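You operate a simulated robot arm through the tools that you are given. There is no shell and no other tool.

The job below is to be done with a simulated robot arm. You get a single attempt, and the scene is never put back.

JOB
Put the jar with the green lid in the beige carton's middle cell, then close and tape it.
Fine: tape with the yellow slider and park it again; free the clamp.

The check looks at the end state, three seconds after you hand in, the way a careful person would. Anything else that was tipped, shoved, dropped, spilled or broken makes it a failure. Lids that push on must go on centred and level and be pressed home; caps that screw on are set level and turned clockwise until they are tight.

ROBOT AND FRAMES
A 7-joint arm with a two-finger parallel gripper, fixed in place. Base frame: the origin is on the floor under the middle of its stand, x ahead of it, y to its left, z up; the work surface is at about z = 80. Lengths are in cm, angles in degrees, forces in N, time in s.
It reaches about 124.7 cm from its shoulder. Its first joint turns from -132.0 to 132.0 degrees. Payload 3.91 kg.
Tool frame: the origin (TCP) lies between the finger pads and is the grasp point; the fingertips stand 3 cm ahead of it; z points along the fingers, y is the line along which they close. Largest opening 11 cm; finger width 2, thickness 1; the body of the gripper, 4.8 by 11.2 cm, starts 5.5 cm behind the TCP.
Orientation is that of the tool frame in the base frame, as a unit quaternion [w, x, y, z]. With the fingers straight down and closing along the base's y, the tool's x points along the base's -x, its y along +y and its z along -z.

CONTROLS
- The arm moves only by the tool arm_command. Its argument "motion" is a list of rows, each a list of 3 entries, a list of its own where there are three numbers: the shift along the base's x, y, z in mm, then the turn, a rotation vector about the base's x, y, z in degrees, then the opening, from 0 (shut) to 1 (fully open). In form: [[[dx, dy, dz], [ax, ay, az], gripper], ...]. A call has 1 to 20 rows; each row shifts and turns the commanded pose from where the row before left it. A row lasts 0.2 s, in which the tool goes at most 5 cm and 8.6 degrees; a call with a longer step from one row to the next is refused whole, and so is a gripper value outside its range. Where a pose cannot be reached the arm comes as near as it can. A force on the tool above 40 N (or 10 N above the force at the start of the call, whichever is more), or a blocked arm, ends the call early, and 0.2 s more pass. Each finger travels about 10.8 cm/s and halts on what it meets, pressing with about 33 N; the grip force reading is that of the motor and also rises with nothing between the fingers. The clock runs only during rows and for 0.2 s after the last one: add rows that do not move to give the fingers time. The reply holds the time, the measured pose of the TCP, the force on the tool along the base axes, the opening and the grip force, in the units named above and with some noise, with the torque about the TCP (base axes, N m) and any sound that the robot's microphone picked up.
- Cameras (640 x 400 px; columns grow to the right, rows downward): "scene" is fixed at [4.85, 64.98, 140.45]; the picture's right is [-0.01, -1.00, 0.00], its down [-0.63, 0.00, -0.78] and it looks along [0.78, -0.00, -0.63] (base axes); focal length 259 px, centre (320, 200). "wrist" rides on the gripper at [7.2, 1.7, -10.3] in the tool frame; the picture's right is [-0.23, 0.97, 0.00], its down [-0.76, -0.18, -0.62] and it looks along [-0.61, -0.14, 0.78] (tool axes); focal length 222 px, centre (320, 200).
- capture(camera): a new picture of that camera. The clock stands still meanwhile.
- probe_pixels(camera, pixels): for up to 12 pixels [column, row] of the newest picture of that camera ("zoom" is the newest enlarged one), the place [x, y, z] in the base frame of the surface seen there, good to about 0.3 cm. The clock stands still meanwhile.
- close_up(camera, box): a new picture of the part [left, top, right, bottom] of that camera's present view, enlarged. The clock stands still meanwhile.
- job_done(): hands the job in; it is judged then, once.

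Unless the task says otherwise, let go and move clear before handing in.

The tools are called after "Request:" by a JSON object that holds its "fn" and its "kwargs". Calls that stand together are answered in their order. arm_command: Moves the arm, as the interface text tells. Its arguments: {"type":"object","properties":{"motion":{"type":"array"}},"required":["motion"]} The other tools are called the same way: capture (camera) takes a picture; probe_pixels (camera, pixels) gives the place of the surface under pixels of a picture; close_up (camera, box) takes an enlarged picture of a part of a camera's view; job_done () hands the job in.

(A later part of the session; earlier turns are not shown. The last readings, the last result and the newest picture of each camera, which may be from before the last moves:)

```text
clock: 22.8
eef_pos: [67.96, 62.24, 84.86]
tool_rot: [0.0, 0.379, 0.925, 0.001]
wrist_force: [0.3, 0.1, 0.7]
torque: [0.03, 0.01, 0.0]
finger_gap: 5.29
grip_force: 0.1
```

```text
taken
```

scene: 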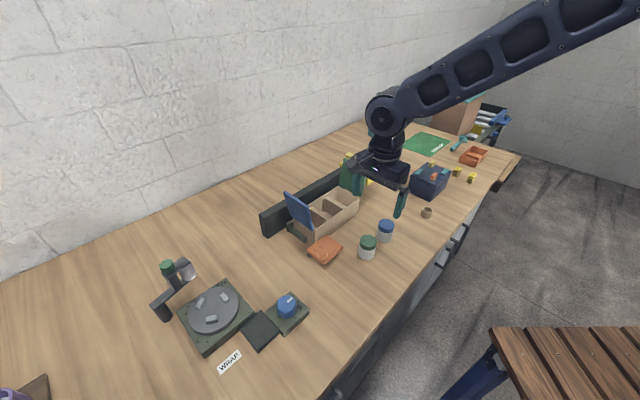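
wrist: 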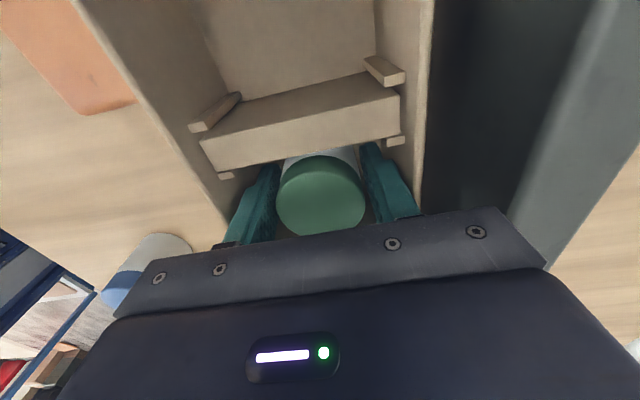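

The fingers are off the jar at a 5.29 cm gap with no grip force and no contact load. I'll lift straight up to about z 112, clear of the flaps, and check the result.

Request:
{"fn": "arm_command", "kwargs": {"motion": [[[0, 0, 15], [0, 0, 0], 0.48], [[0, 0, 25], [0, 0, 0], 0.48], [[0, 0, 40], [0, 0, 0], 0.48], [[0, 0, 45], [0, 0, 0], 0.48], [[0, 0, 45], [0, 0, 0], 0.48], [[0, 0, 45], [0, 0, 0], 0.48], [[0, 0, 45], [0, 0, 0], 0.48], [[0, 0, 0], [0, 0, 0], 0.48]]}}

Request:
{"fn": "close_up", "kwargs": {"camera": "scene", "box": [250, 140, 400, 260]}}

Request:
{"fn": "capture", "kwargs": {"camera": "wrist"}}

```text
clock: 24.6
eef_pos: [68.03, 62.32, 110.85]
tool_rot: [0.0, 0.379, 0.925, 0.0]
wrist_force: [0.2, -0.1, -0.2]
torque: [-0.01, 0.02, 0.01]
finger_gap: 5.29
grip_force: 0.1
```

```text
3.33 times, centred on (325, 200) of scene
```

zoom: 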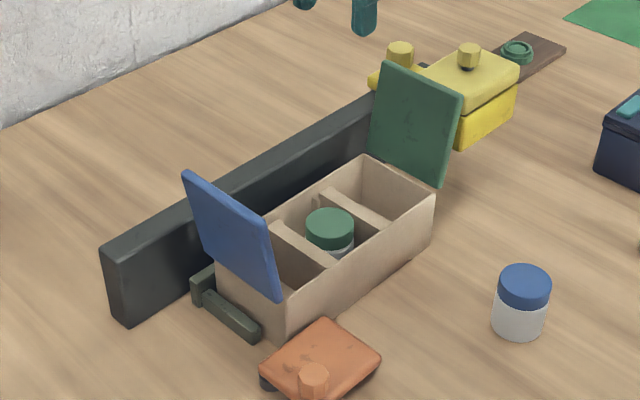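

```text
taken
```

wrist: 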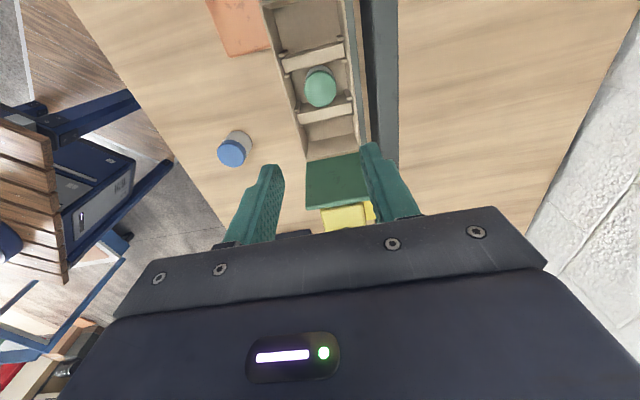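

The green-lid jar stands in the middle cell, the dividers are upright and nothing else has moved. Before closing I'll zoom on the two hinge areas to see whether one flap sits higher than the other.

Request:
{"fn": "close_up", "kwargs": {"camera": "scene", "box": [280, 185, 350, 250]}}

Request:
{"fn": "close_up", "kwargs": {"camera": "scene", "box": [330, 150, 400, 215]}}

```text
6.15 times, centred on (315, 218) of scene
```

zoom: 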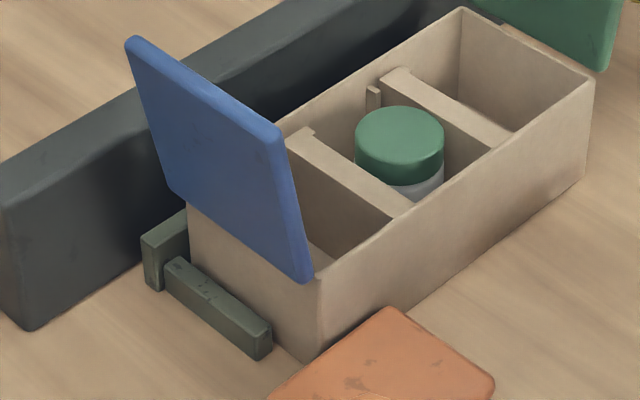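

```text
6.15 times, centred on (365, 182) of scene
```

zoom: 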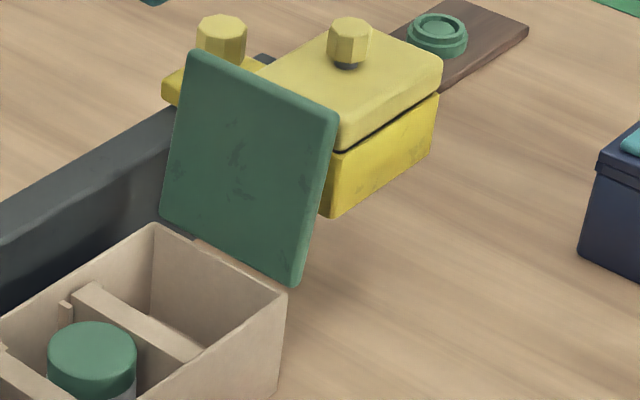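

The jar sits well inside the cell. There's a thin beige strip between the green flap and the rim in the newest zoom at (240,265), so I'll probe the hinge lines and edges of that flap.

Request:
{"fn": "probe_pixels", "kwargs": {"camera": "zoom", "pixels": [[230, 245], [290, 278], [170, 214], [200, 242], [278, 288], [240, 265], [192, 58], [325, 118], [250, 150], [160, 230], [210, 248]]}}

Request:
{"fn": "close_up", "kwargs": {"camera": "scene", "box": [355, 180, 385, 200]}}

```text
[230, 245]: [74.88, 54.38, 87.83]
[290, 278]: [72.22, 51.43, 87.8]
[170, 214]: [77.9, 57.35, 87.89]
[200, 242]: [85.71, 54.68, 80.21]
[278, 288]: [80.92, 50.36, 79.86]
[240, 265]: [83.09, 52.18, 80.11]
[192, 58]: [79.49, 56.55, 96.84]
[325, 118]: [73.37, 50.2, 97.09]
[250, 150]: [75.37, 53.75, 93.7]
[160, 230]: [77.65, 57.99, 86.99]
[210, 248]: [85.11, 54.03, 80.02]
```

```text
16.00 times, centred on (370, 190) of scene
```

zoom: 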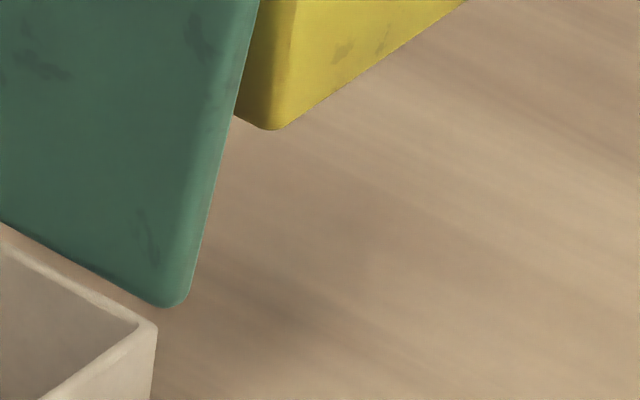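

The green flap's lower edge sits at z≈87.8 with a small gap above the rim. I'll check the blue flap's lower edge the same way.

Request:
{"fn": "close_up", "kwargs": {"camera": "scene", "box": [290, 205, 330, 240]}}

Request:
{"fn": "probe_pixels", "kwargs": {"camera": "zoom", "pixels": [[280, 265], [260, 245], [150, 190], [130, 120], [20, 120], [245, 30], [300, 250], [330, 285], [290, 200]]}}

```text
11.43 times, centred on (310, 222) of scene
```

zoom: 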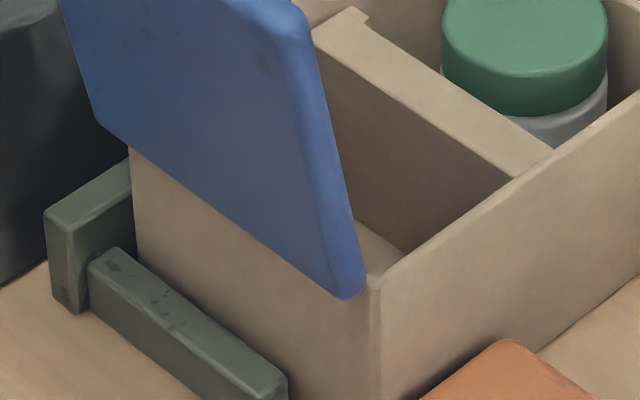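

```text
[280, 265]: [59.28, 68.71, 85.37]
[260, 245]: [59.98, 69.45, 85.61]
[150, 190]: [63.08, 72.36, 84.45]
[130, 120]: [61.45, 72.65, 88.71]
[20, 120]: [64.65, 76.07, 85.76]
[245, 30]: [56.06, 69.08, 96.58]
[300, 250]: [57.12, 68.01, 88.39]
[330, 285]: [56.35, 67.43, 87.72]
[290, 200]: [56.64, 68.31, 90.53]
```

The blue flap's outer face runs from u≈−7.1 at the hinge to −8.5 at the top, and the flaps don't overlap. The gap between the green flap's top and the slider head looks like only about 2.5 cm, so I'll measure the head's top height and its near edge precisely.

Request:
{"fn": "close_up", "kwargs": {"camera": "scene", "box": [335, 145, 395, 190]}}

Request:
{"fn": "probe_pixels", "kwargs": {"camera": "zoom", "pixels": [[380, 160], [440, 170], [500, 120], [330, 170], [350, 215], [560, 130], [380, 250], [395, 80], [390, 60], [160, 90], [130, 160], [250, 100]]}}

```text
8.89 times, centred on (365, 168) of scene
```

zoom: 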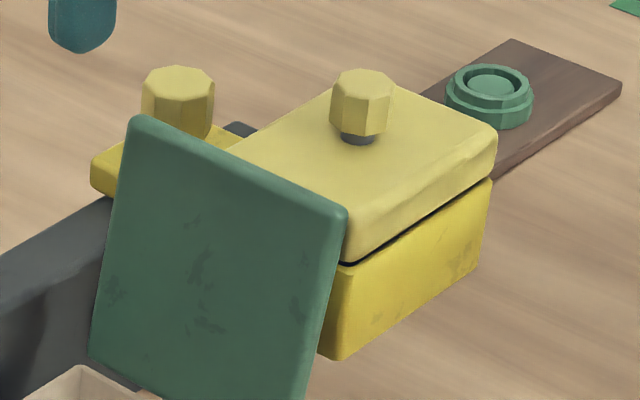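

```text
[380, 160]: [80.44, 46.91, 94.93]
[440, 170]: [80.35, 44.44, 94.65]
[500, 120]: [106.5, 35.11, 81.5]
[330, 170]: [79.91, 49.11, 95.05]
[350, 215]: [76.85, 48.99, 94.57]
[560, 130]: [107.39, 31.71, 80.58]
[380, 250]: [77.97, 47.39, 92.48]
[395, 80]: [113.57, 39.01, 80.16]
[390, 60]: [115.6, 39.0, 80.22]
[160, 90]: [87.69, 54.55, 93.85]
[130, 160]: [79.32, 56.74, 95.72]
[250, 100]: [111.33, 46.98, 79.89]
```

The head's top is at z≈95.0 with its near edge at u≈20.3, while the green flap's top reaches z≈97.2 at u≈17.7. I'll bring the slightly open fingertips to z≈96, above the head and just outside the flap's top edge, to push it inward from there.

Request:
{"fn": "arm_command", "kwargs": {"motion": [[[27.6, -28.1, 0], [0, 0, 0], 0.45], [[27.6, -28.1, 0], [0, 0, 0], 0.45], [[27.6, -28.1, 0], [0, 0, 0], 0.45], [[27.6, -28.1, 0], [0, 0, 0], 0.45], [[0, 0, -40], [0, 0, 0], 0.45], [[0, 0, -30], [0, 0, 0], 0.45], [[0, 0, -20], [0, 0, 0], 0.45], [[0, 0, 0], [0, 0, 0], 0.45], [[0, 0, 0], [0, 0, 0], 0.45]]}}

Request:
{"fn": "capture", "kwargs": {"camera": "wrist"}}

Request:
{"fn": "close_up", "kwargs": {"camera": "scene", "box": [310, 110, 420, 200]}}

```text
clock: 26.6
eef_pos: [79.11, 50.97, 101.74]
tool_rot: [0.0, 0.38, 0.925, 0.0]
wrist_force: [-1.0, 0.3, -0.5]
torque: [0.03, -0.01, 0.01]
finger_gap: 4.95
grip_force: 0.1
```

```text
taken
```

wrist: 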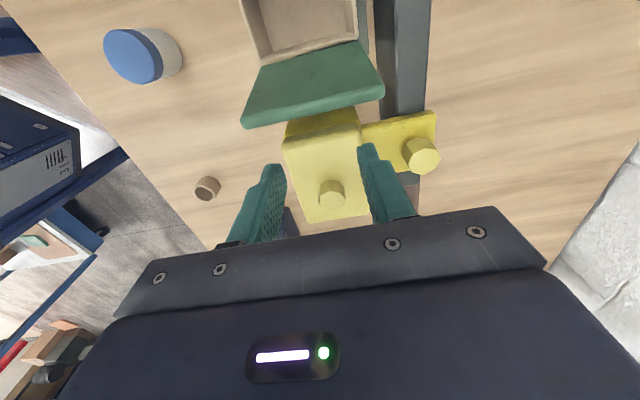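

```text
4.44 times, centred on (365, 155) of scene
```

zoom: 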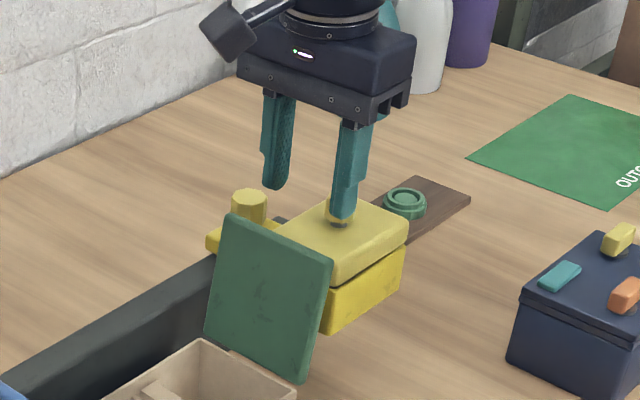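

The fingertips are about 3.7 cm above the head, just outside the green flap. I'll descend to tip z≈96.1 and check for contact.

Request:
{"fn": "arm_command", "kwargs": {"motion": [[[0, 0, -10], [0, 0, 0], 0.45], [[0, 0, -10], [0, 0, 0], 0.45], [[0, 0, -6], [0, 0, 0], 0.45], [[0, 0, 0], [0, 0, 0], 0.45]]}}

Request:
{"fn": "close_up", "kwargs": {"camera": "scene", "box": [320, 120, 420, 195]}}

Request:
{"fn": "capture", "kwargs": {"camera": "wrist"}}

```text
clock: 27.6
eef_pos: [79.14, 51.04, 99.21]
tool_rot: [0.001, 0.379, 0.925, 0.0]
wrist_force: [0.4, 0.6, -0.6]
torque: [0.02, 0.0, 0.0]
finger_gap: 4.96
grip_force: 0.0
```

```text
5.33 times, centred on (370, 158) of scene
```

zoom: 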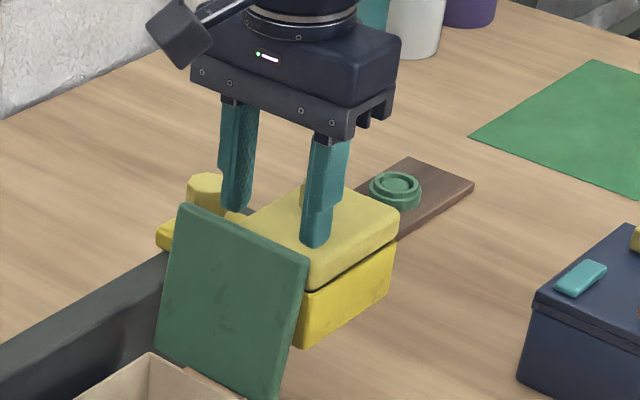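

```text
taken
```

wrist: 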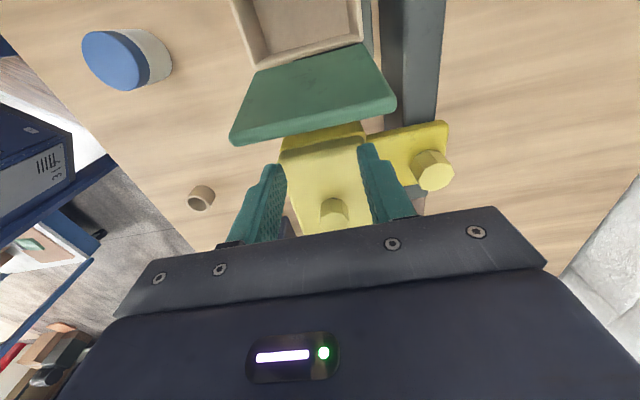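

There's no contact force with the tips at z≈96.2. I'll now push slowly toward the carton along its axis and watch how the flap responds.

Request:
{"fn": "arm_command", "kwargs": {"motion": [[[-5.7, 5.6, 0], [0, 0, 0], 0.45], [[-5.7, 5.6, 0], [0, 0, 0], 0.45], [[-5.7, 5.6, 0], [0, 0, 0], 0.45], [[-5.7, 5.6, 0], [0, 0, 0], 0.45], [[0, 0, 0], [0, 0, 0], 0.45]]}}

Request:
{"fn": "close_up", "kwargs": {"camera": "scene", "box": [320, 120, 420, 195]}}

Request:
{"fn": "capture", "kwargs": {"camera": "wrist"}}

```text
clock: 28.8
eef_pos: [76.8, 53.25, 99.13]
tool_rot: [0.0, 0.38, 0.925, 0.0]
wrist_force: [-0.1, -0.9, -0.1]
torque: [-0.01, -0.01, 0.02]
finger_gap: 4.93
grip_force: 0.0
```

```text
5.33 times, centred on (370, 158) of scene
```

zoom: 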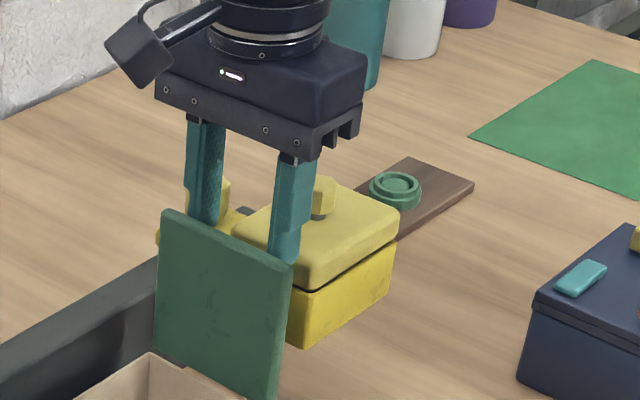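

```text
taken
```

wrist: 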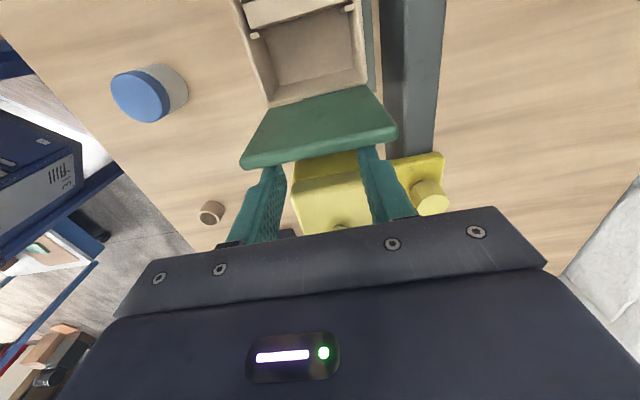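

The flap moved upright with almost no resistance (under 1 N). I'll follow its arc inward and down to about 60° past vertical.

Request:
{"fn": "arm_command", "kwargs": {"motion": [[[-8.2, 8.1, -1.7], [0, 0, 0], 0.45], [[-8.2, 8.1, -1.7], [0, 0, 0], 0.45], [[-7.1, 7.0, -4.2], [0, 0, 0], 0.45], [[-7.1, 7.0, -4.2], [0, 0, 0], 0.45], [[-6.2, 6.1, -6.7], [0, 0, 0], 0.45], [[-6.2, 6.1, -6.7], [0, 0, 0], 0.45], [[-4.85, 4.8, -8.7], [0, 0, 0], 0.45], [[-4.85, 4.8, -8.7], [0, 0, 0], 0.45], [[0, 0, 0], [0, 0, 0], 0.45]]}}

Request:
{"fn": "close_up", "kwargs": {"camera": "scene", "box": [290, 140, 410, 230]}}

Request:
{"fn": "capture", "kwargs": {"camera": "wrist"}}

```text
clock: 30.8
eef_pos: [71.58, 58.3, 94.92]
tool_rot: [-0.001, 0.38, 0.925, 0.0]
wrist_force: [-0.4, -0.7, 0.1]
torque: [-0.01, 0.02, -0.01]
finger_gap: 4.98
grip_force: 0.1
```

```text
4.44 times, centred on (350, 185) of scene
```

zoom: 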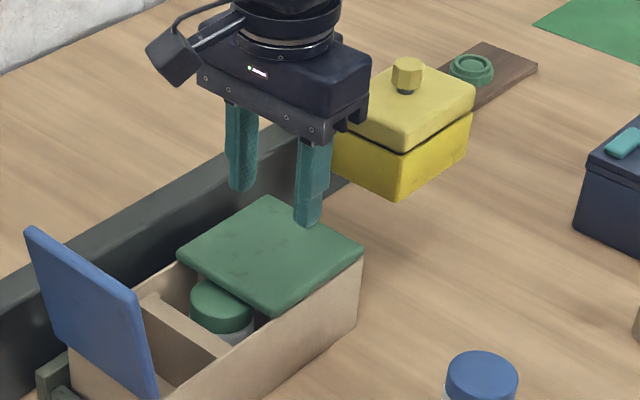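

```text
taken
```

wrist: 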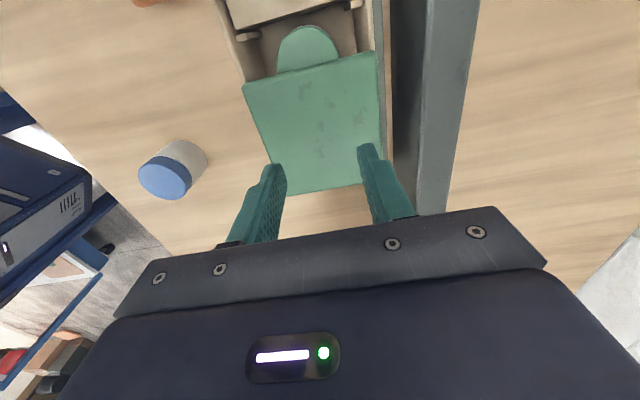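

The green flap dropped onto the carton once past vertical and now lies over its end of the box. I'll lift, cross over, and come down outside the blue flap.

Request:
{"fn": "arm_command", "kwargs": {"motion": [[[0, 0, 40], [0, 0, 0], 0.45], [[0, 0, 45], [0, 0, 0], 0.45], [[0, 0, 45], [0, 0, 0], 0.45], [[-29.8, 29.7, 0], [0, 0, 0], 0.45], [[-29.8, 29.7, 0], [0, 0, 0], 0.45], [[-29.8, 29.7, 0], [0, 0, 0], 0.45], [[-29.8, 29.7, 0], [0, 0, 0], 0.45], [[-29.8, 29.7, 0], [0, 0, 0], 0.45], [[0, 0, 0], [0, 0, 0], 0.45], [[0, 0, -40], [0, 0, 0], 0.45], [[0, 0, -40], [0, 0, 0], 0.45], [[0, 0, -30], [0, 0, 0], 0.45], [[0, 0, 0], [0, 0, 0], 0.45]]}}

Request:
{"fn": "close_up", "kwargs": {"camera": "scene", "box": [250, 140, 400, 260]}}

Request:
{"fn": "capture", "kwargs": {"camera": "wrist"}}

```text
clock: 33.6
eef_pos: [56.53, 73.38, 96.99]
tool_rot: [0.0, 0.379, 0.925, 0.0]
wrist_force: [0.2, -1.2, 0.1]
torque: [0.01, 0.0, -0.01]
finger_gap: 4.94
grip_force: 0.0
```

```text
3.33 times, centred on (325, 200) of scene
```

zoom: 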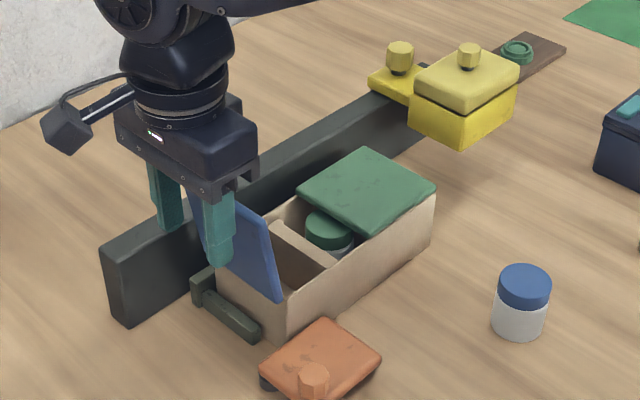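

```text
taken
```

wrist: 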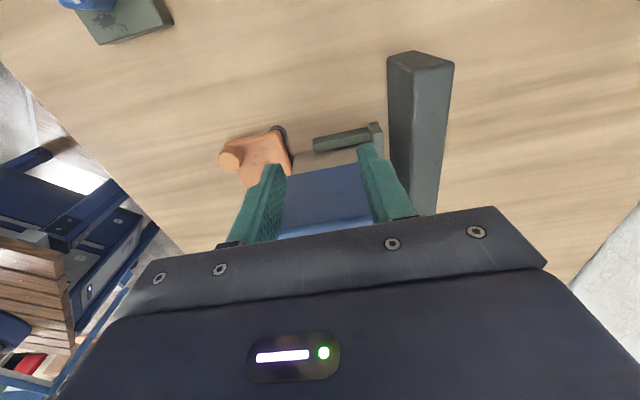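

The fingers are outside the blue flap at u≈−11.2, with tips at z≈94. I'll push it inward until it goes past vertical, then follow it down.

Request:
{"fn": "arm_command", "kwargs": {"motion": [[[5.7, -5.6, 0], [0, 0, 0], 0.45], [[5.7, -5.6, 0], [0, 0, 0], 0.45], [[5.7, -5.6, 0], [0, 0, 0], 0.45], [[5.7, -5.6, 0], [0, 0, 0], 0.45], [[5.7, -5.6, 0], [0, 0, 0], 0.45], [[0, 0, 0], [0, 0, 0], 0.45]]}}

Request:
{"fn": "close_up", "kwargs": {"camera": "scene", "box": [250, 140, 400, 260]}}

```text
clock: 35.0
eef_pos: [59.38, 70.56, 96.85]
tool_rot: [0.0, 0.38, 0.925, 0.0]
wrist_force: [0.3, 0.4, -0.6]
torque: [0.0, 0.01, -0.01]
finger_gap: 4.97
grip_force: 0.1
```

```text
3.33 times, centred on (325, 200) of scene
```

zoom: 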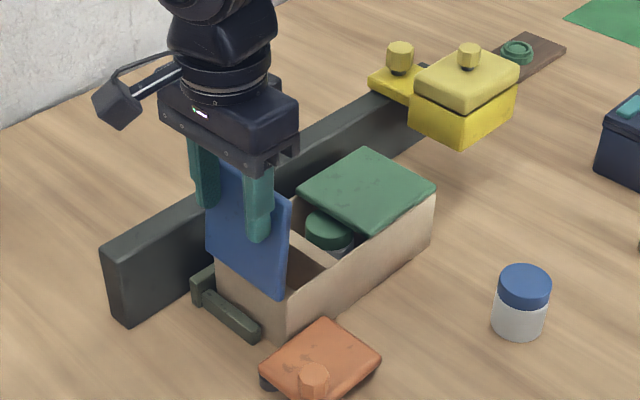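

The blue flap is now about vertical with no notable force. I'll follow the arc inward and down.

Request:
{"fn": "arm_command", "kwargs": {"motion": [[[9.3, -9.1, -2], [0, 0, 0], 0.45], [[7.1, -7.0, -5.5], [0, 0, 0], 0.45], [[7.1, -7.0, -5.5], [0, 0, 0], 0.45], [[5, -4.9, -8.7], [0, 0, 0], 0.45], [[5, -4.9, -8.7], [0, 0, 0], 0.45], [[0, 0, 0], [0, 0, 0], 0.45]]}}

Request:
{"fn": "close_up", "kwargs": {"camera": "scene", "box": [250, 140, 400, 260]}}

Request:
{"fn": "capture", "kwargs": {"camera": "wrist"}}

```text
clock: 36.4
eef_pos: [62.84, 67.25, 93.77]
tool_rot: [0.0, 0.38, 0.925, -0.001]
wrist_force: [-0.1, -0.7, -0.4]
torque: [-0.01, -0.03, -0.01]
finger_gap: 4.95
grip_force: 0.1
```

```text
3.33 times, centred on (325, 200) of scene
```

zoom: 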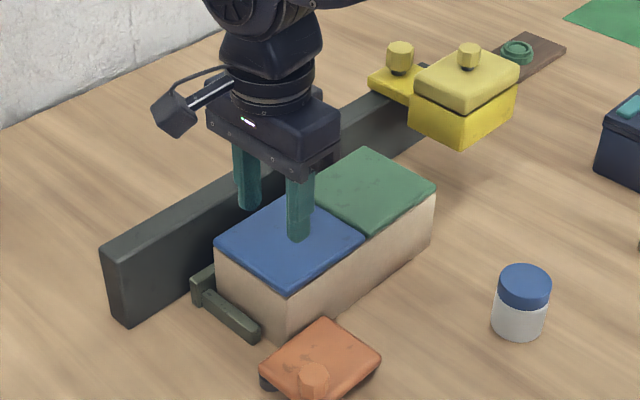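

```text
taken
```

wrist: 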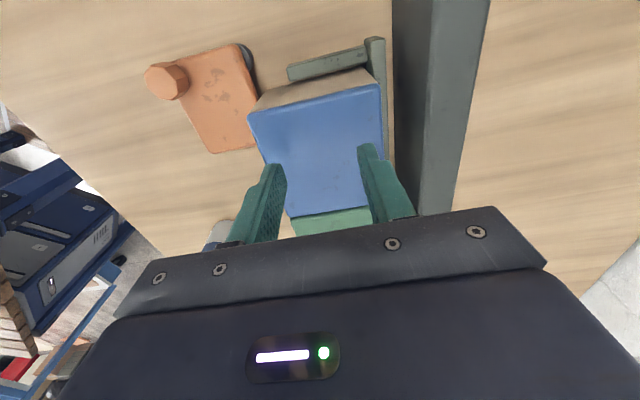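

Both flaps now lie closed and meet at the middle. I'll lift clear and measure the flap heights, to be sure they sit flat below the slider head's bottom at about z 88.6.

Request:
{"fn": "arm_command", "kwargs": {"motion": [[[0, 0, 40], [0, 0, 0], 0.45], [[0, 0, 45], [0, 0, 0], 0.45], [[0, 0, 45], [0, 0, 0], 0.45], [[0, 0, 45], [0, 0, 0], 0.45], [[0, 0, 0], [0, 0, 0], 0.45]]}}

Request:
{"fn": "close_up", "kwargs": {"camera": "scene", "box": [280, 150, 400, 250]}}

Request:
{"fn": "probe_pixels", "kwargs": {"camera": "zoom", "pixels": [[300, 155], [290, 215], [230, 190], [180, 240], [380, 140], [440, 150], [330, 165], [310, 180], [340, 170], [490, 75], [440, 190]]}}

```text
clock: 37.6
eef_pos: [62.86, 67.04, 111.43]
tool_rot: [0.0, 0.379, 0.925, 0.0]
wrist_force: [-0.1, -0.5, -0.2]
torque: [0.01, 0.01, 0.01]
finger_gap: 4.95
grip_force: 0.0
```

```text
4.00 times, centred on (340, 200) of scene
```

zoom: 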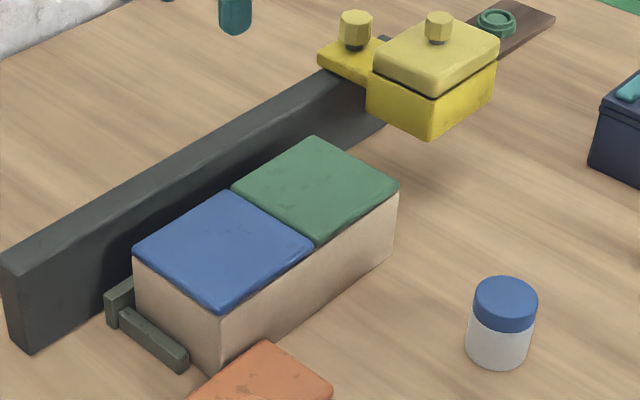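

```text
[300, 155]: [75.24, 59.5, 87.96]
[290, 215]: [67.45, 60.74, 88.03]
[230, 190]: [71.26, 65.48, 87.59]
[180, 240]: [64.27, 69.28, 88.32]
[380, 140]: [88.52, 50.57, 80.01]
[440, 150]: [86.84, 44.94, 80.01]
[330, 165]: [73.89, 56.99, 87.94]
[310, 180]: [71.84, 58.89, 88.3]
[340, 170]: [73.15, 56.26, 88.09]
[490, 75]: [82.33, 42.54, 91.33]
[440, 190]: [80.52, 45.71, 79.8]
```

Both flaps lie flat at z≈88. Now I'll study the slider for how it locks and moves, zooming on its saddle, the two knobs and the head's underside.

Request:
{"fn": "close_up", "kwargs": {"camera": "scene", "box": [345, 145, 385, 172]}}

Request:
{"fn": "close_up", "kwargs": {"camera": "scene", "box": [355, 145, 395, 190]}}

Request:
{"fn": "probe_pixels", "kwargs": {"camera": "zoom", "pixels": [[245, 295], [245, 310], [130, 260], [400, 225], [245, 205], [245, 225], [330, 80], [245, 190], [400, 130], [400, 150]]}}

```text
14.81 times, centred on (365, 158) of scene
```

zoom: 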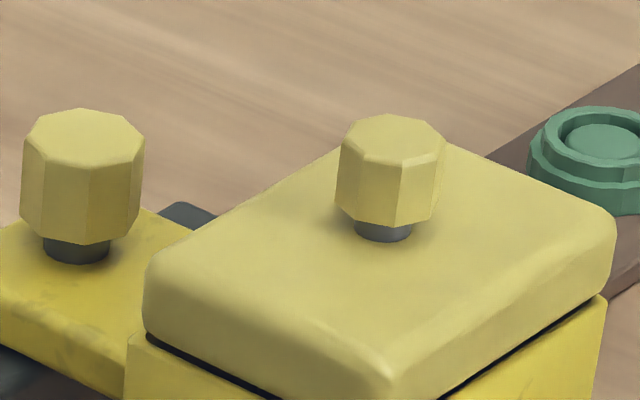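

```text
8.89 times, centred on (375, 168) of scene
```

zoom: 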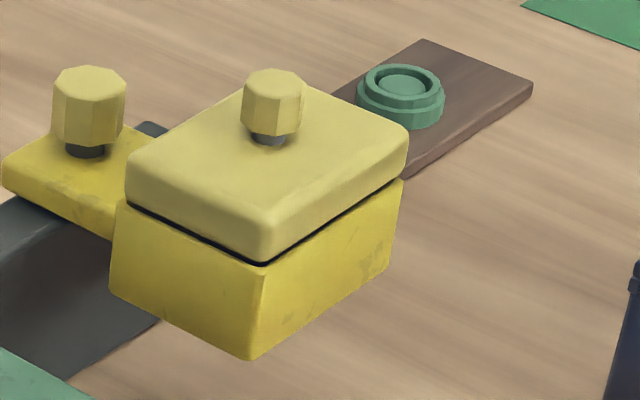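

```text
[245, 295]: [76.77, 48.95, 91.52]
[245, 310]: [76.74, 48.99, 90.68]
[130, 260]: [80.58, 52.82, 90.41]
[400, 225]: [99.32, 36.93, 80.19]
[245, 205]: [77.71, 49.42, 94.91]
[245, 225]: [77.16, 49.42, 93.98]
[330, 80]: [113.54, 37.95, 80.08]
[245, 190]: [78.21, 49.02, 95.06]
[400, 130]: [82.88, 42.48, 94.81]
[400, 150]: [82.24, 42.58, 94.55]
```

The head's bottom is at about z 88.2, so it skims just over the flaps at z 88.0. The rear knob sits on the saddle right above the rail near (87.2,53.9), top z≈93.9. I'll turn the gripper 90° so it closes along the rail and hover over that knob.

Request:
{"fn": "arm_command", "kwargs": {"motion": [[[22, -12, 0], [0, 0, 8.2], 0.5], [[22, -12, 0], [0, 0, 8.2], 0.5], [[22, -12, 0], [0, 0, 8.2], 0.5], [[22, -12, 0], [0, 0, 8.2], 0.5], [[22, -12, 0], [0, 0, 8.2], 0.5], [[22, -12, 0], [0, 0, 8.2], 0.5], [[22, -12, 0], [0, 0, 8.2], 0.5], [[22, -12, 0], [0, 0, 8.2], 0.5], [[22, -12, 0], [0, 0, 8.2], 0.5], [[22, -12, 0], [0, 0, 8.2], 0.5], [[23, -12, -10], [0, 0, 8.0], 0.5], [[0, 0, 0], [0, 0, 0], 0.5]]}}

Request:
{"fn": "capture", "kwargs": {"camera": "wrist"}}

Request:
{"fn": "close_up", "kwargs": {"camera": "wrist", "box": [240, 40, 440, 220]}}

```text
clock: 40.2
eef_pos: [87.03, 54.13, 110.17]
tool_rot: [0.0, -0.387, 0.922, 0.0]
wrist_force: [-0.4, 0.3, -0.3]
torque: [0.0, 0.01, -0.03]
finger_gap: 5.46
grip_force: 0.1
```

```text
taken
```

wrist: 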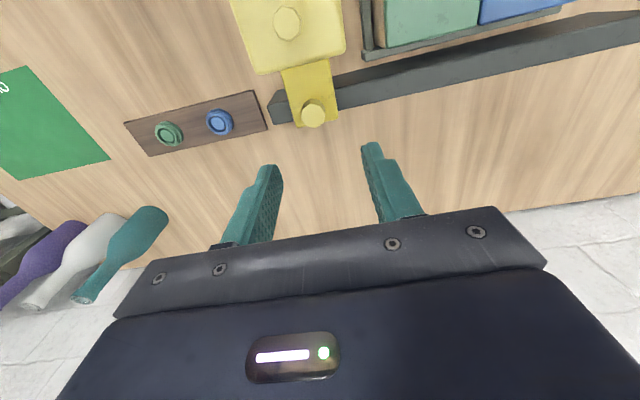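

```text
2.22 times, centred on (340, 130) of wrist
```

zoom: 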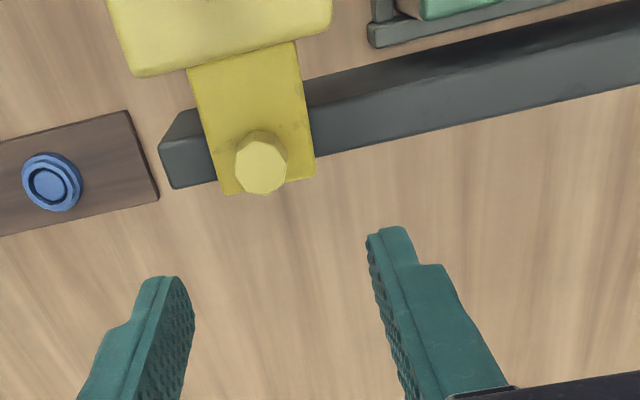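

The rear knob appears at (313,113) at the end of the saddle plate. I'll probe its top and edges to get its exact centre.

Request:
{"fn": "close_up", "kwargs": {"camera": "wrist", "box": [265, 60, 365, 140]}}

Request:
{"fn": "probe_pixels", "kwargs": {"camera": "zoom", "pixels": [[310, 250], [255, 250], [305, 215], [310, 300], [355, 260], [200, 100], [180, 280], [410, 300], [400, 130], [90, 200], [110, 290]]}}

```text
5.00 times, centred on (315, 100) of wrist
```

zoom: 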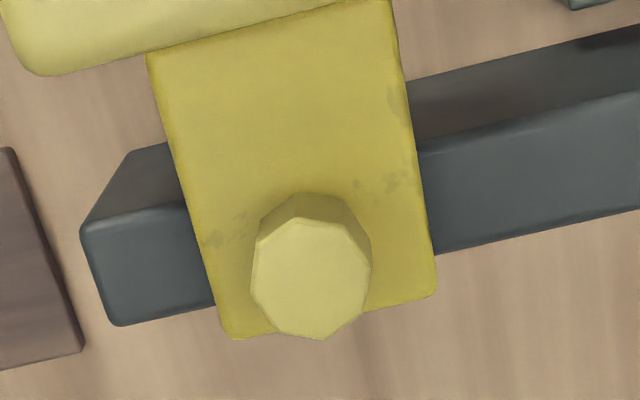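

```text
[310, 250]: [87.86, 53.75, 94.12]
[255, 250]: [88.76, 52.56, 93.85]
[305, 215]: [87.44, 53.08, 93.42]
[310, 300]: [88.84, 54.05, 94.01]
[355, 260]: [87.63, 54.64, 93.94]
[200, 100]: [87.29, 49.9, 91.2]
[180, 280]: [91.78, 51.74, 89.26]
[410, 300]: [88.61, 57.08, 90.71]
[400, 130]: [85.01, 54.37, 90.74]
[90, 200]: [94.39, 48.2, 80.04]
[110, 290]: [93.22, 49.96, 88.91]
```

The knob top is at z≈94.0, centred near zoom (310,278). I'll probe the centre and extremes once more for accuracy.

Request:
{"fn": "probe_pixels", "kwargs": {"camera": "zoom", "pixels": [[310, 278], [258, 278], [364, 278], [310, 228], [315, 332], [230, 330], [430, 292], [150, 60], [395, 20]]}}

```text
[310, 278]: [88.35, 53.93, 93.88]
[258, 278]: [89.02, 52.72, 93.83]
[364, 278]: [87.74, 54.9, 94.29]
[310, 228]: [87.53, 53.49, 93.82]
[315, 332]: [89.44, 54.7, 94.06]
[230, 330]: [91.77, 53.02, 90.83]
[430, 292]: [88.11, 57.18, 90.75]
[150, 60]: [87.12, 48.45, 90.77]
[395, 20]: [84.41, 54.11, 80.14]
```

The knob centre is (88.4,53.93) with a radius of about 1.3 cm, and the saddle plate is at z≈90.75. I'll align over it and descend so the fingertips end about 0.5 cm above the plate.

Request:
{"fn": "arm_command", "kwargs": {"motion": [[[13, -2, -20], [0, 0, 0], 0.5], [[0, 0, -40], [0, 0, 0], 0.5], [[0, 0, -40], [0, 0, 0], 0.5], [[0, 0, -25], [0, 0, 0], 0.5], [[0, 0, -20], [0, 0, 0], 0.5], [[0, 0, -10], [0, 0, 0], 0.5], [[0, 0, 0], [0, 0, 0], 0.5]]}}

Request:
{"fn": "capture", "kwargs": {"camera": "wrist"}}

Request:
{"fn": "close_up", "kwargs": {"camera": "scene", "box": [310, 110, 420, 200]}}

```text
clock: 41.8
eef_pos: [88.4, 53.71, 94.92]
tool_rot: [0.0, -0.385, 0.923, 0.0]
wrist_force: [0.3, 0.1, -0.2]
torque: [-0.01, 0.04, 0.02]
finger_gap: 5.52
grip_force: 0.0
```

```text
taken
```

wrist: 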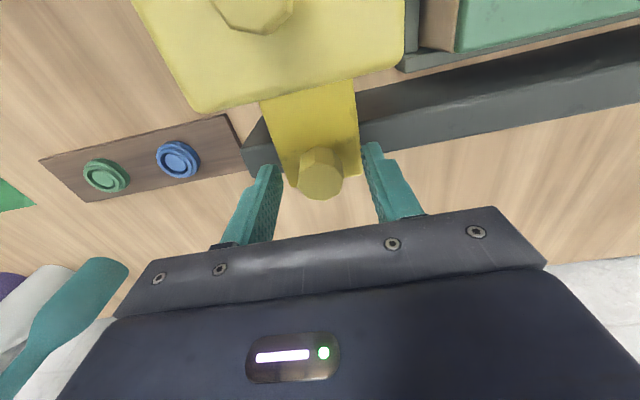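

```text
4.44 times, centred on (365, 155) of scene
```

zoom: 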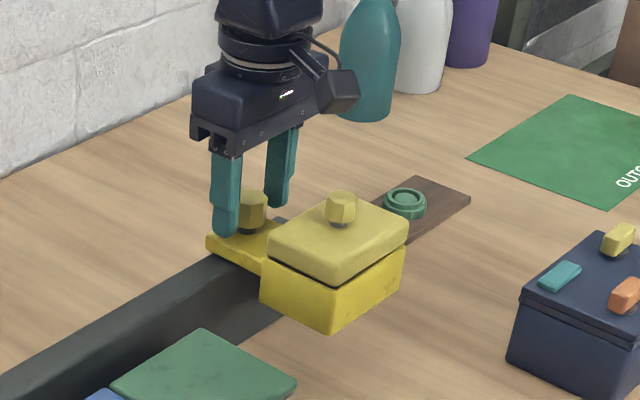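

The knob is centred between the fingers. I'll drop 3 mm and close on it.

Request:
{"fn": "arm_command", "kwargs": {"motion": [[[0, 1, -3], [0, 0, 0], 0.5], [[0, 0, 0], [0, 0, 0], 0.3], [[0, 0, 0], [0, 0, 0], 0.15], [[0, 0, 0], [0, 0, 0], 0.15], [[0, 0, 0], [0, 0, 0], 0.15]]}}

Request:
{"fn": "close_up", "kwargs": {"camera": "scene", "box": [310, 110, 420, 200]}}

```text
clock: 43.0
eef_pos: [88.42, 53.87, 94.66]
tool_rot: [0.0, -0.386, 0.923, 0.0]
wrist_force: [0.4, 1.2, -2.3]
torque: [0.1, -0.12, 0.0]
finger_gap: 2.92
grip_force: 44.6
```

```text
4.44 times, centred on (365, 155) of scene
```

zoom: 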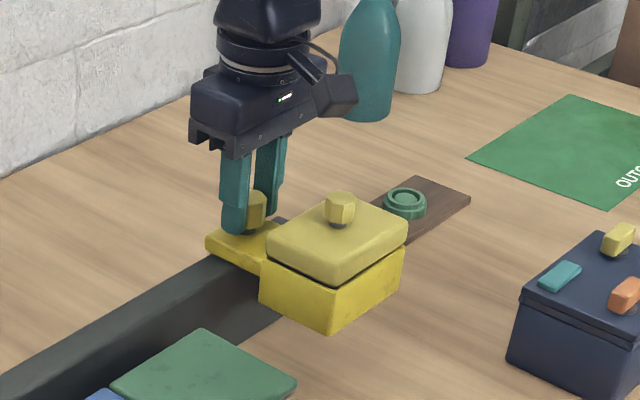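

The gripper holds the knob at 2.92 cm with a firm grip. I'll try a 1 cm slide along the rail toward the carton and check the resistance.

Request:
{"fn": "arm_command", "kwargs": {"motion": [[[-3.6, 3.5, 0], [0, 0, 0], 0.15], [[-3.6, 3.5, 0], [0, 0, 0], 0.15], [[-3.6, 3.5, 0], [0, 0, 0], 0.15], [[0, 0, 0], [0, 0, 0], 0.15]]}}

Request:
{"fn": "close_up", "kwargs": {"camera": "scene", "box": [310, 110, 420, 200]}}

```text
clock: 44.0
eef_pos: [87.39, 54.92, 94.63]
tool_rot: [-0.001, -0.386, 0.922, 0.001]
wrist_force: [2.7, 2.5, -6.9]
torque: [0.42, -0.4, -0.07]
finger_gap: 2.92
grip_force: 45.2
```

```text
4.44 times, centred on (365, 155) of scene
```

zoom: 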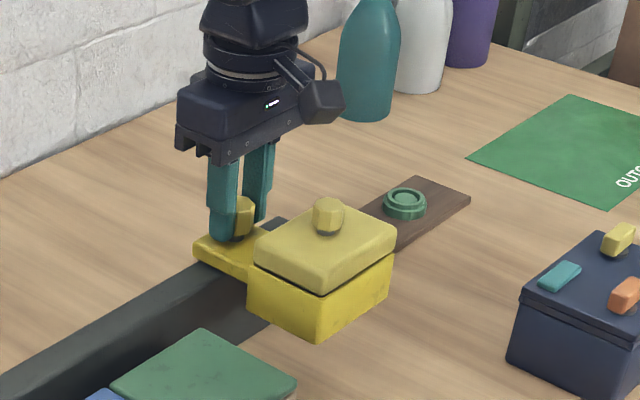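

The slider moves with the hand, and the tool now shows −6.9 N vertically and about 0.6 N·m, so I may be carrying part of its weight. I'll look closely at the saddle on the rail before going further.

Request:
{"fn": "close_up", "kwargs": {"camera": "scene", "box": [340, 145, 390, 195]}}

Request:
{"fn": "capture", "kwargs": {"camera": "wrist"}}

Request:
{"fn": "close_up", "kwargs": {"camera": "wrist", "box": [100, 0, 500, 210]}}

```text
8.00 times, centred on (365, 170) of scene
```

zoom: 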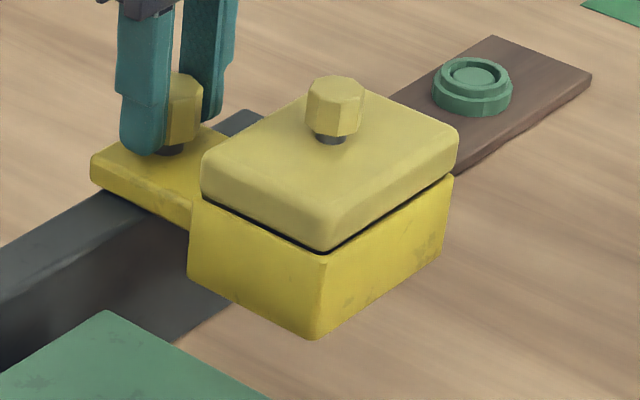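

```text
taken
```

wrist: 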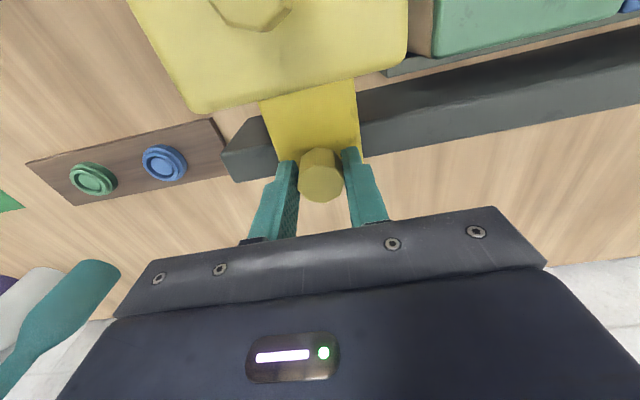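

```text
1.60 times, centred on (300, 105) of wrist
```

zoom: 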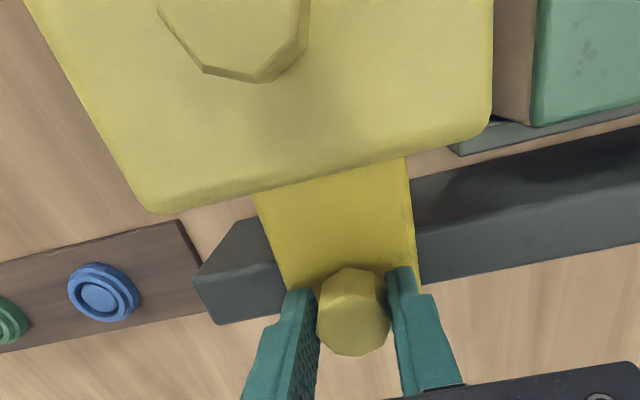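

The saddle still appears to sit on the rail. I'll probe the head's top and the saddle plate to confirm heights are unchanged.

Request:
{"fn": "close_up", "kwargs": {"camera": "scene", "box": [340, 145, 390, 195]}}

Request:
{"fn": "probe_pixels", "kwargs": {"camera": "zoom", "pixels": [[330, 200], [260, 160], [400, 150], [130, 165], [310, 300], [310, 325], [60, 230], [130, 200], [335, 90], [100, 180]]}}

```text
8.00 times, centred on (365, 170) of scene
```

zoom: 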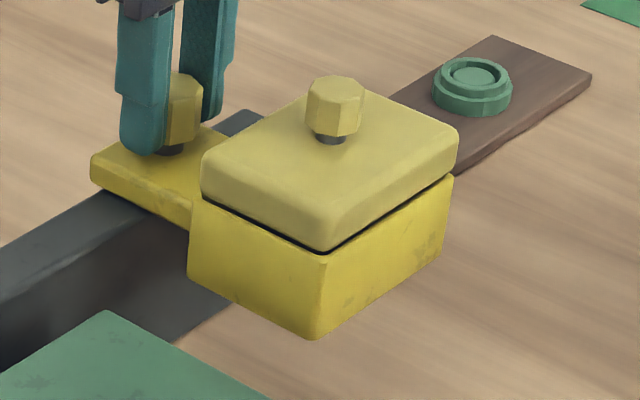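

```text
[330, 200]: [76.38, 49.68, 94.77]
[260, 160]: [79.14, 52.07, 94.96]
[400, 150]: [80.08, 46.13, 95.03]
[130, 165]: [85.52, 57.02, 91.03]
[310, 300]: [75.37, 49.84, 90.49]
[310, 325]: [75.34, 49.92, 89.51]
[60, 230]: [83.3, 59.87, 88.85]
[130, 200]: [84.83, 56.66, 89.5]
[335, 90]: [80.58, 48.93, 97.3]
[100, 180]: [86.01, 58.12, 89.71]
```

Heights are unchanged: head top 95, plate 91, and head bottom about 88.9, which clears the flaps. I'll slide a further 3 cm toward the carton edge and check forces.

Request:
{"fn": "arm_command", "kwargs": {"motion": [[[-7.1, 7.0, 0], [0, 0, 0], 0.15], [[-7.1, 7.0, 0], [0, 0, 0], 0.15], [[-7.1, 7.0, 0], [0, 0, 0], 0.15], [[0, 0, 0], [0, 0, 0], 0.15]]}}

Request:
{"fn": "close_up", "kwargs": {"camera": "scene", "box": [300, 130, 400, 220]}}

```text
clock: 45.0
eef_pos: [85.22, 57.13, 94.64]
tool_rot: [0.0, -0.386, 0.922, 0.0]
wrist_force: [0.5, 1.6, -5.8]
torque: [0.1, -0.03, -0.04]
finger_gap: 2.94
grip_force: 44.9
```

```text
4.44 times, centred on (350, 175) of scene
```

zoom: 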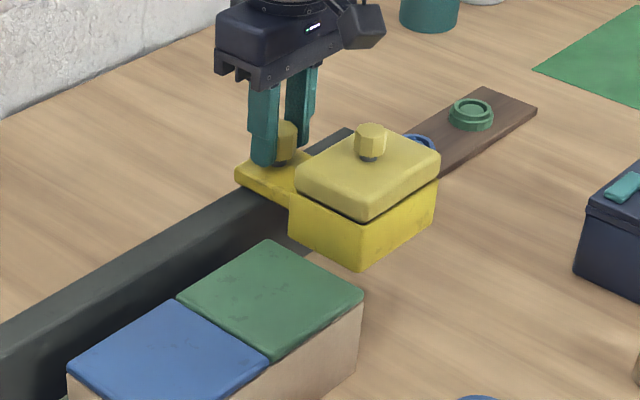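

It slides smoothly with low force. I'll continue 6 cm so that the head passes over part of the green flap, then look for tape.

Request:
{"fn": "arm_command", "kwargs": {"motion": [[[-7.1, 7.0, 0], [0, 0, 0], 0.15], [[-7.1, 7.0, 0], [0, 0, 0], 0.15], [[-7.1, 7.0, 0], [0, 0, 0], 0.15], [[-7.1, 7.0, 0], [0, 0, 0], 0.15], [[-7.1, 7.0, 0], [0, 0, 0], 0.15], [[-7.1, 7.0, 0], [0, 0, 0], 0.15], [[0, 0, 0], [0, 0, 0], 0.15]]}}

Request:
{"fn": "close_up", "kwargs": {"camera": "scene", "box": [290, 140, 390, 230]}}

Request:
{"fn": "capture", "kwargs": {"camera": "wrist"}}

```text
clock: 46.6
eef_pos: [80.99, 61.38, 94.53]
tool_rot: [0.0, -0.386, 0.923, 0.0]
wrist_force: [7.7, 8.2, -12.4]
torque: [0.7, -0.6, -0.04]
finger_gap: 2.92
grip_force: 45.0
```

```text
4.44 times, centred on (340, 185) of scene
```

zoom: 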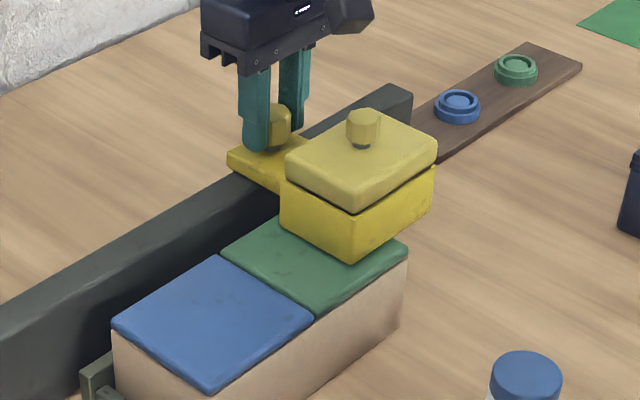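

```text
taken
```

wrist: 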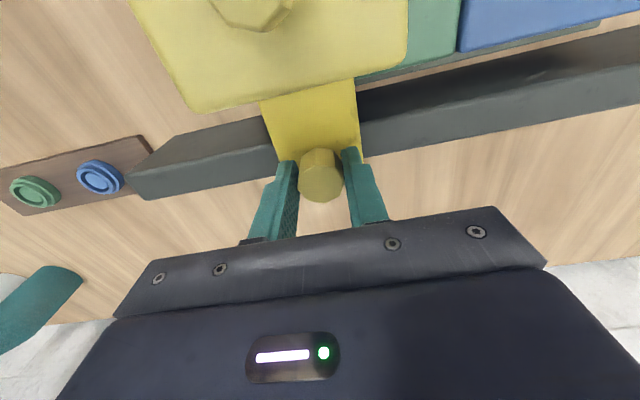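

There is about 11 N pushing the tool away from the carton side and 12 N downward, so my path is drifting slightly off the rail line. No tape is visible yet. I'll correct by about 1.5 mm sideways and 1 mm down, then continue along a direction closer to the measured one (−0.700, 0.714).

Request:
{"fn": "arm_command", "kwargs": {"motion": [[[1.0, 1.0, -1.0], [0, 0, 0], 0.15], [[0, 0, 0], [0, 0, 0], 0.15]]}}

```text
clock: 47.2
eef_pos: [81.02, 61.29, 94.59]
tool_rot: [-0.001, -0.386, 0.922, -0.001]
wrist_force: [-13.7, -13.1, 2.1]
torque: [-1.16, 1.16, 0.0]
finger_gap: 2.93
grip_force: 45.0
```

The sideways load flipped sign, so the arm is stiff and I overcorrected. I'll take back about 0.6 mm and continue at exactly 45°.

Request:
{"fn": "arm_command", "kwargs": {"motion": [[[-0.6, -0.6, 0], [0, 0, 0], 0.15], [[-7.07, 7.07, 0], [0, 0, 0], 0.15], [[-7.07, 7.07, 0], [0, 0, 0], 0.15], [[-7.07, 7.07, 0], [0, 0, 0], 0.15], [[-7.07, 7.07, 0], [0, 0, 0], 0.15], [[0, 0, 0], [0, 0, 0], 0.15]]}}

Request:
{"fn": "close_up", "kwargs": {"camera": "scene", "box": [280, 140, 400, 240]}}

```text
clock: 48.6
eef_pos: [78.12, 64.22, 94.54]
tool_rot: [0.0, -0.386, 0.923, 0.0]
wrist_force: [-11.2, -9.5, 3.0]
torque: [-0.56, 0.65, 0.06]
finger_gap: 2.94
grip_force: 45.0
```

```text
4.00 times, centred on (340, 190) of scene
```

zoom: 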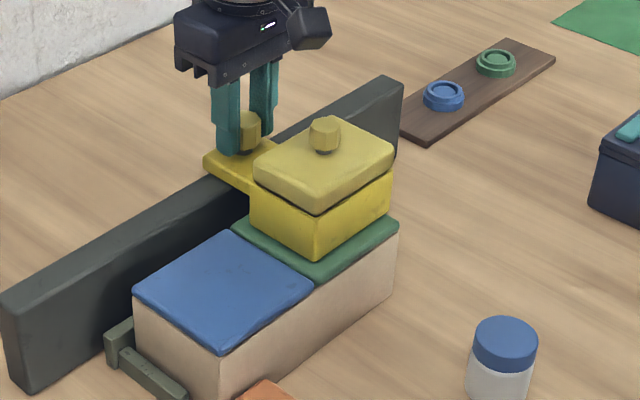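

The load is about 14 N toward the carton side, so I'll shift back 0.5 mm and continue 6 cm more on a slightly adjusted line.

Request:
{"fn": "arm_command", "kwargs": {"motion": [[[-0.4, -0.4, 0], [0, 0, 0], 0.15], [[-7.1, 7.03, 0], [0, 0, 0], 0.15], [[-7.1, 7.03, 0], [0, 0, 0], 0.15], [[-7.1, 7.03, 0], [0, 0, 0], 0.15], [[-7.1, 7.03, 0], [0, 0, 0], 0.15], [[-7.1, 7.03, 0], [0, 0, 0], 0.15], [[-7.1, 7.03, 0], [0, 0, 0], 0.15], [[0, 0, 0], [0, 0, 0], 0.15]]}}

Request:
{"fn": "close_up", "kwargs": {"camera": "scene", "box": [280, 140, 400, 240]}}

Request:
{"fn": "capture", "kwargs": {"camera": "wrist"}}

```text
clock: 50.4
eef_pos: [73.9, 68.45, 94.5]
tool_rot: [0.001, -0.386, 0.922, 0.0]
wrist_force: [21.0, 22.5, 10.5]
torque: [0.78, -0.7, 0.0]
finger_gap: 2.93
grip_force: 44.9
```

```text
4.00 times, centred on (340, 190) of scene
```

zoom: 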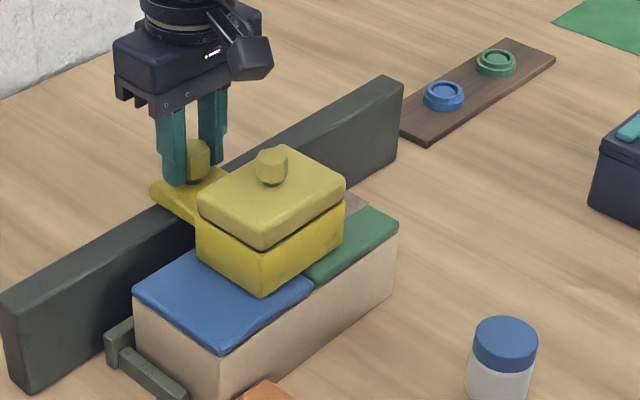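

```text
taken
```

wrist: 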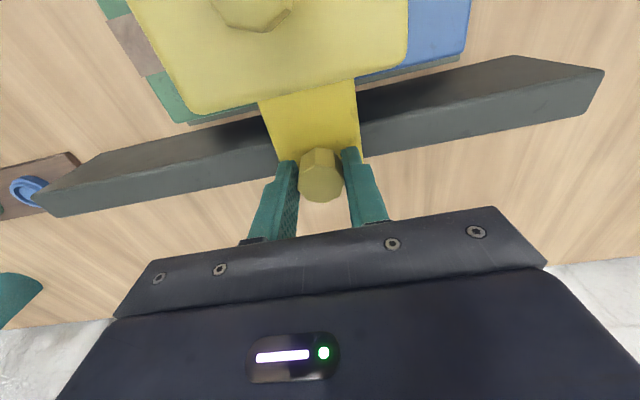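

Brown tape is now visible on the green flap behind the head, at wrist (135,45) and zoom (355,203), so taping works while sliding. The sideways load reached about 31 N, so I'll relieve it with a small shift before continuing.

Request:
{"fn": "arm_command", "kwargs": {"motion": [[[0.6, 0.6, 0.6], [0, 0, 0], 0.15], [[0, 0, 0], [0, 0, 0], 0.15]]}}

```text
clock: 51.0
eef_pos: [73.73, 68.36, 94.47]
tool_rot: [0.0, -0.385, 0.923, -0.001]
wrist_force: [10.0, 10.8, 8.4]
torque: [0.32, -0.35, -0.02]
finger_gap: 2.93
grip_force: 45.4
```

The load dropped to about 15 N. I'll shift another 0.7 mm, then slide on in shorter segments.

Request:
{"fn": "arm_command", "kwargs": {"motion": [[[0.5, 0.5, 0.5], [0, 0, 0], 0.15], [[-7.07, 7.07, 0], [0, 0, 0], 0.15], [[-7.07, 7.07, 0], [0, 0, 0], 0.15], [[-7.07, 7.07, 0], [0, 0, 0], 0.15], [[0, 0, 0], [0, 0, 0], 0.15]]}}

Request:
{"fn": "close_up", "kwargs": {"camera": "scene", "box": [270, 150, 390, 250]}}

```text
clock: 52.2
eef_pos: [71.71, 70.61, 94.55]
tool_rot: [-0.001, -0.386, 0.923, 0.0]
wrist_force: [-14.3, -11.8, -3.0]
torque: [-0.65, 0.68, -0.02]
finger_gap: 2.94
grip_force: 45.0
```

```text
4.00 times, centred on (330, 200) of scene
```

zoom: 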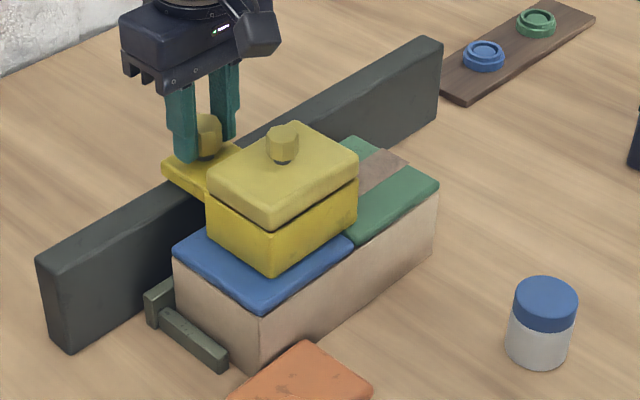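

The tape strip is growing across the green flap. I'll relieve the 18 N load by 0.5 mm and continue 3 cm.

Request:
{"fn": "arm_command", "kwargs": {"motion": [[[-0.5, -0.5, 0], [0, 0, 0], 0.15], [[-7.1, 7.04, 0], [0, 0, 0], 0.15], [[-7.1, 7.04, 0], [0, 0, 0], 0.15], [[-7.1, 7.04, 0], [0, 0, 0], 0.15], [[0, 0, 0], [0, 0, 0], 0.15]]}}

Request:
{"fn": "close_up", "kwargs": {"camera": "scene", "box": [270, 150, 390, 250]}}

```text
clock: 53.4
eef_pos: [69.61, 72.69, 94.58]
tool_rot: [0.0, -0.386, 0.923, -0.001]
wrist_force: [-3.9, -3.1, -10.9]
torque: [-0.01, 0.08, -0.07]
finger_gap: 2.95
grip_force: 45.4
```

```text
4.00 times, centred on (330, 200) of scene
```

zoom: 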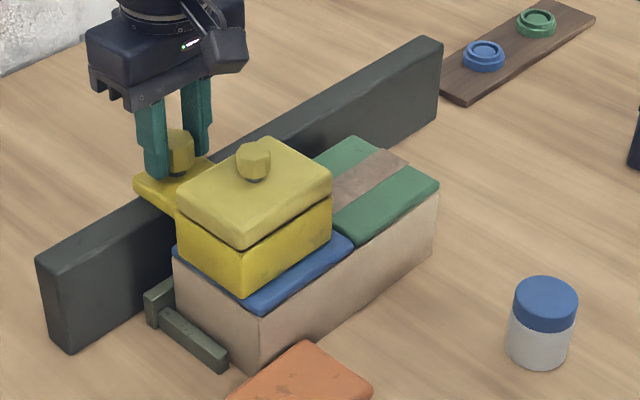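

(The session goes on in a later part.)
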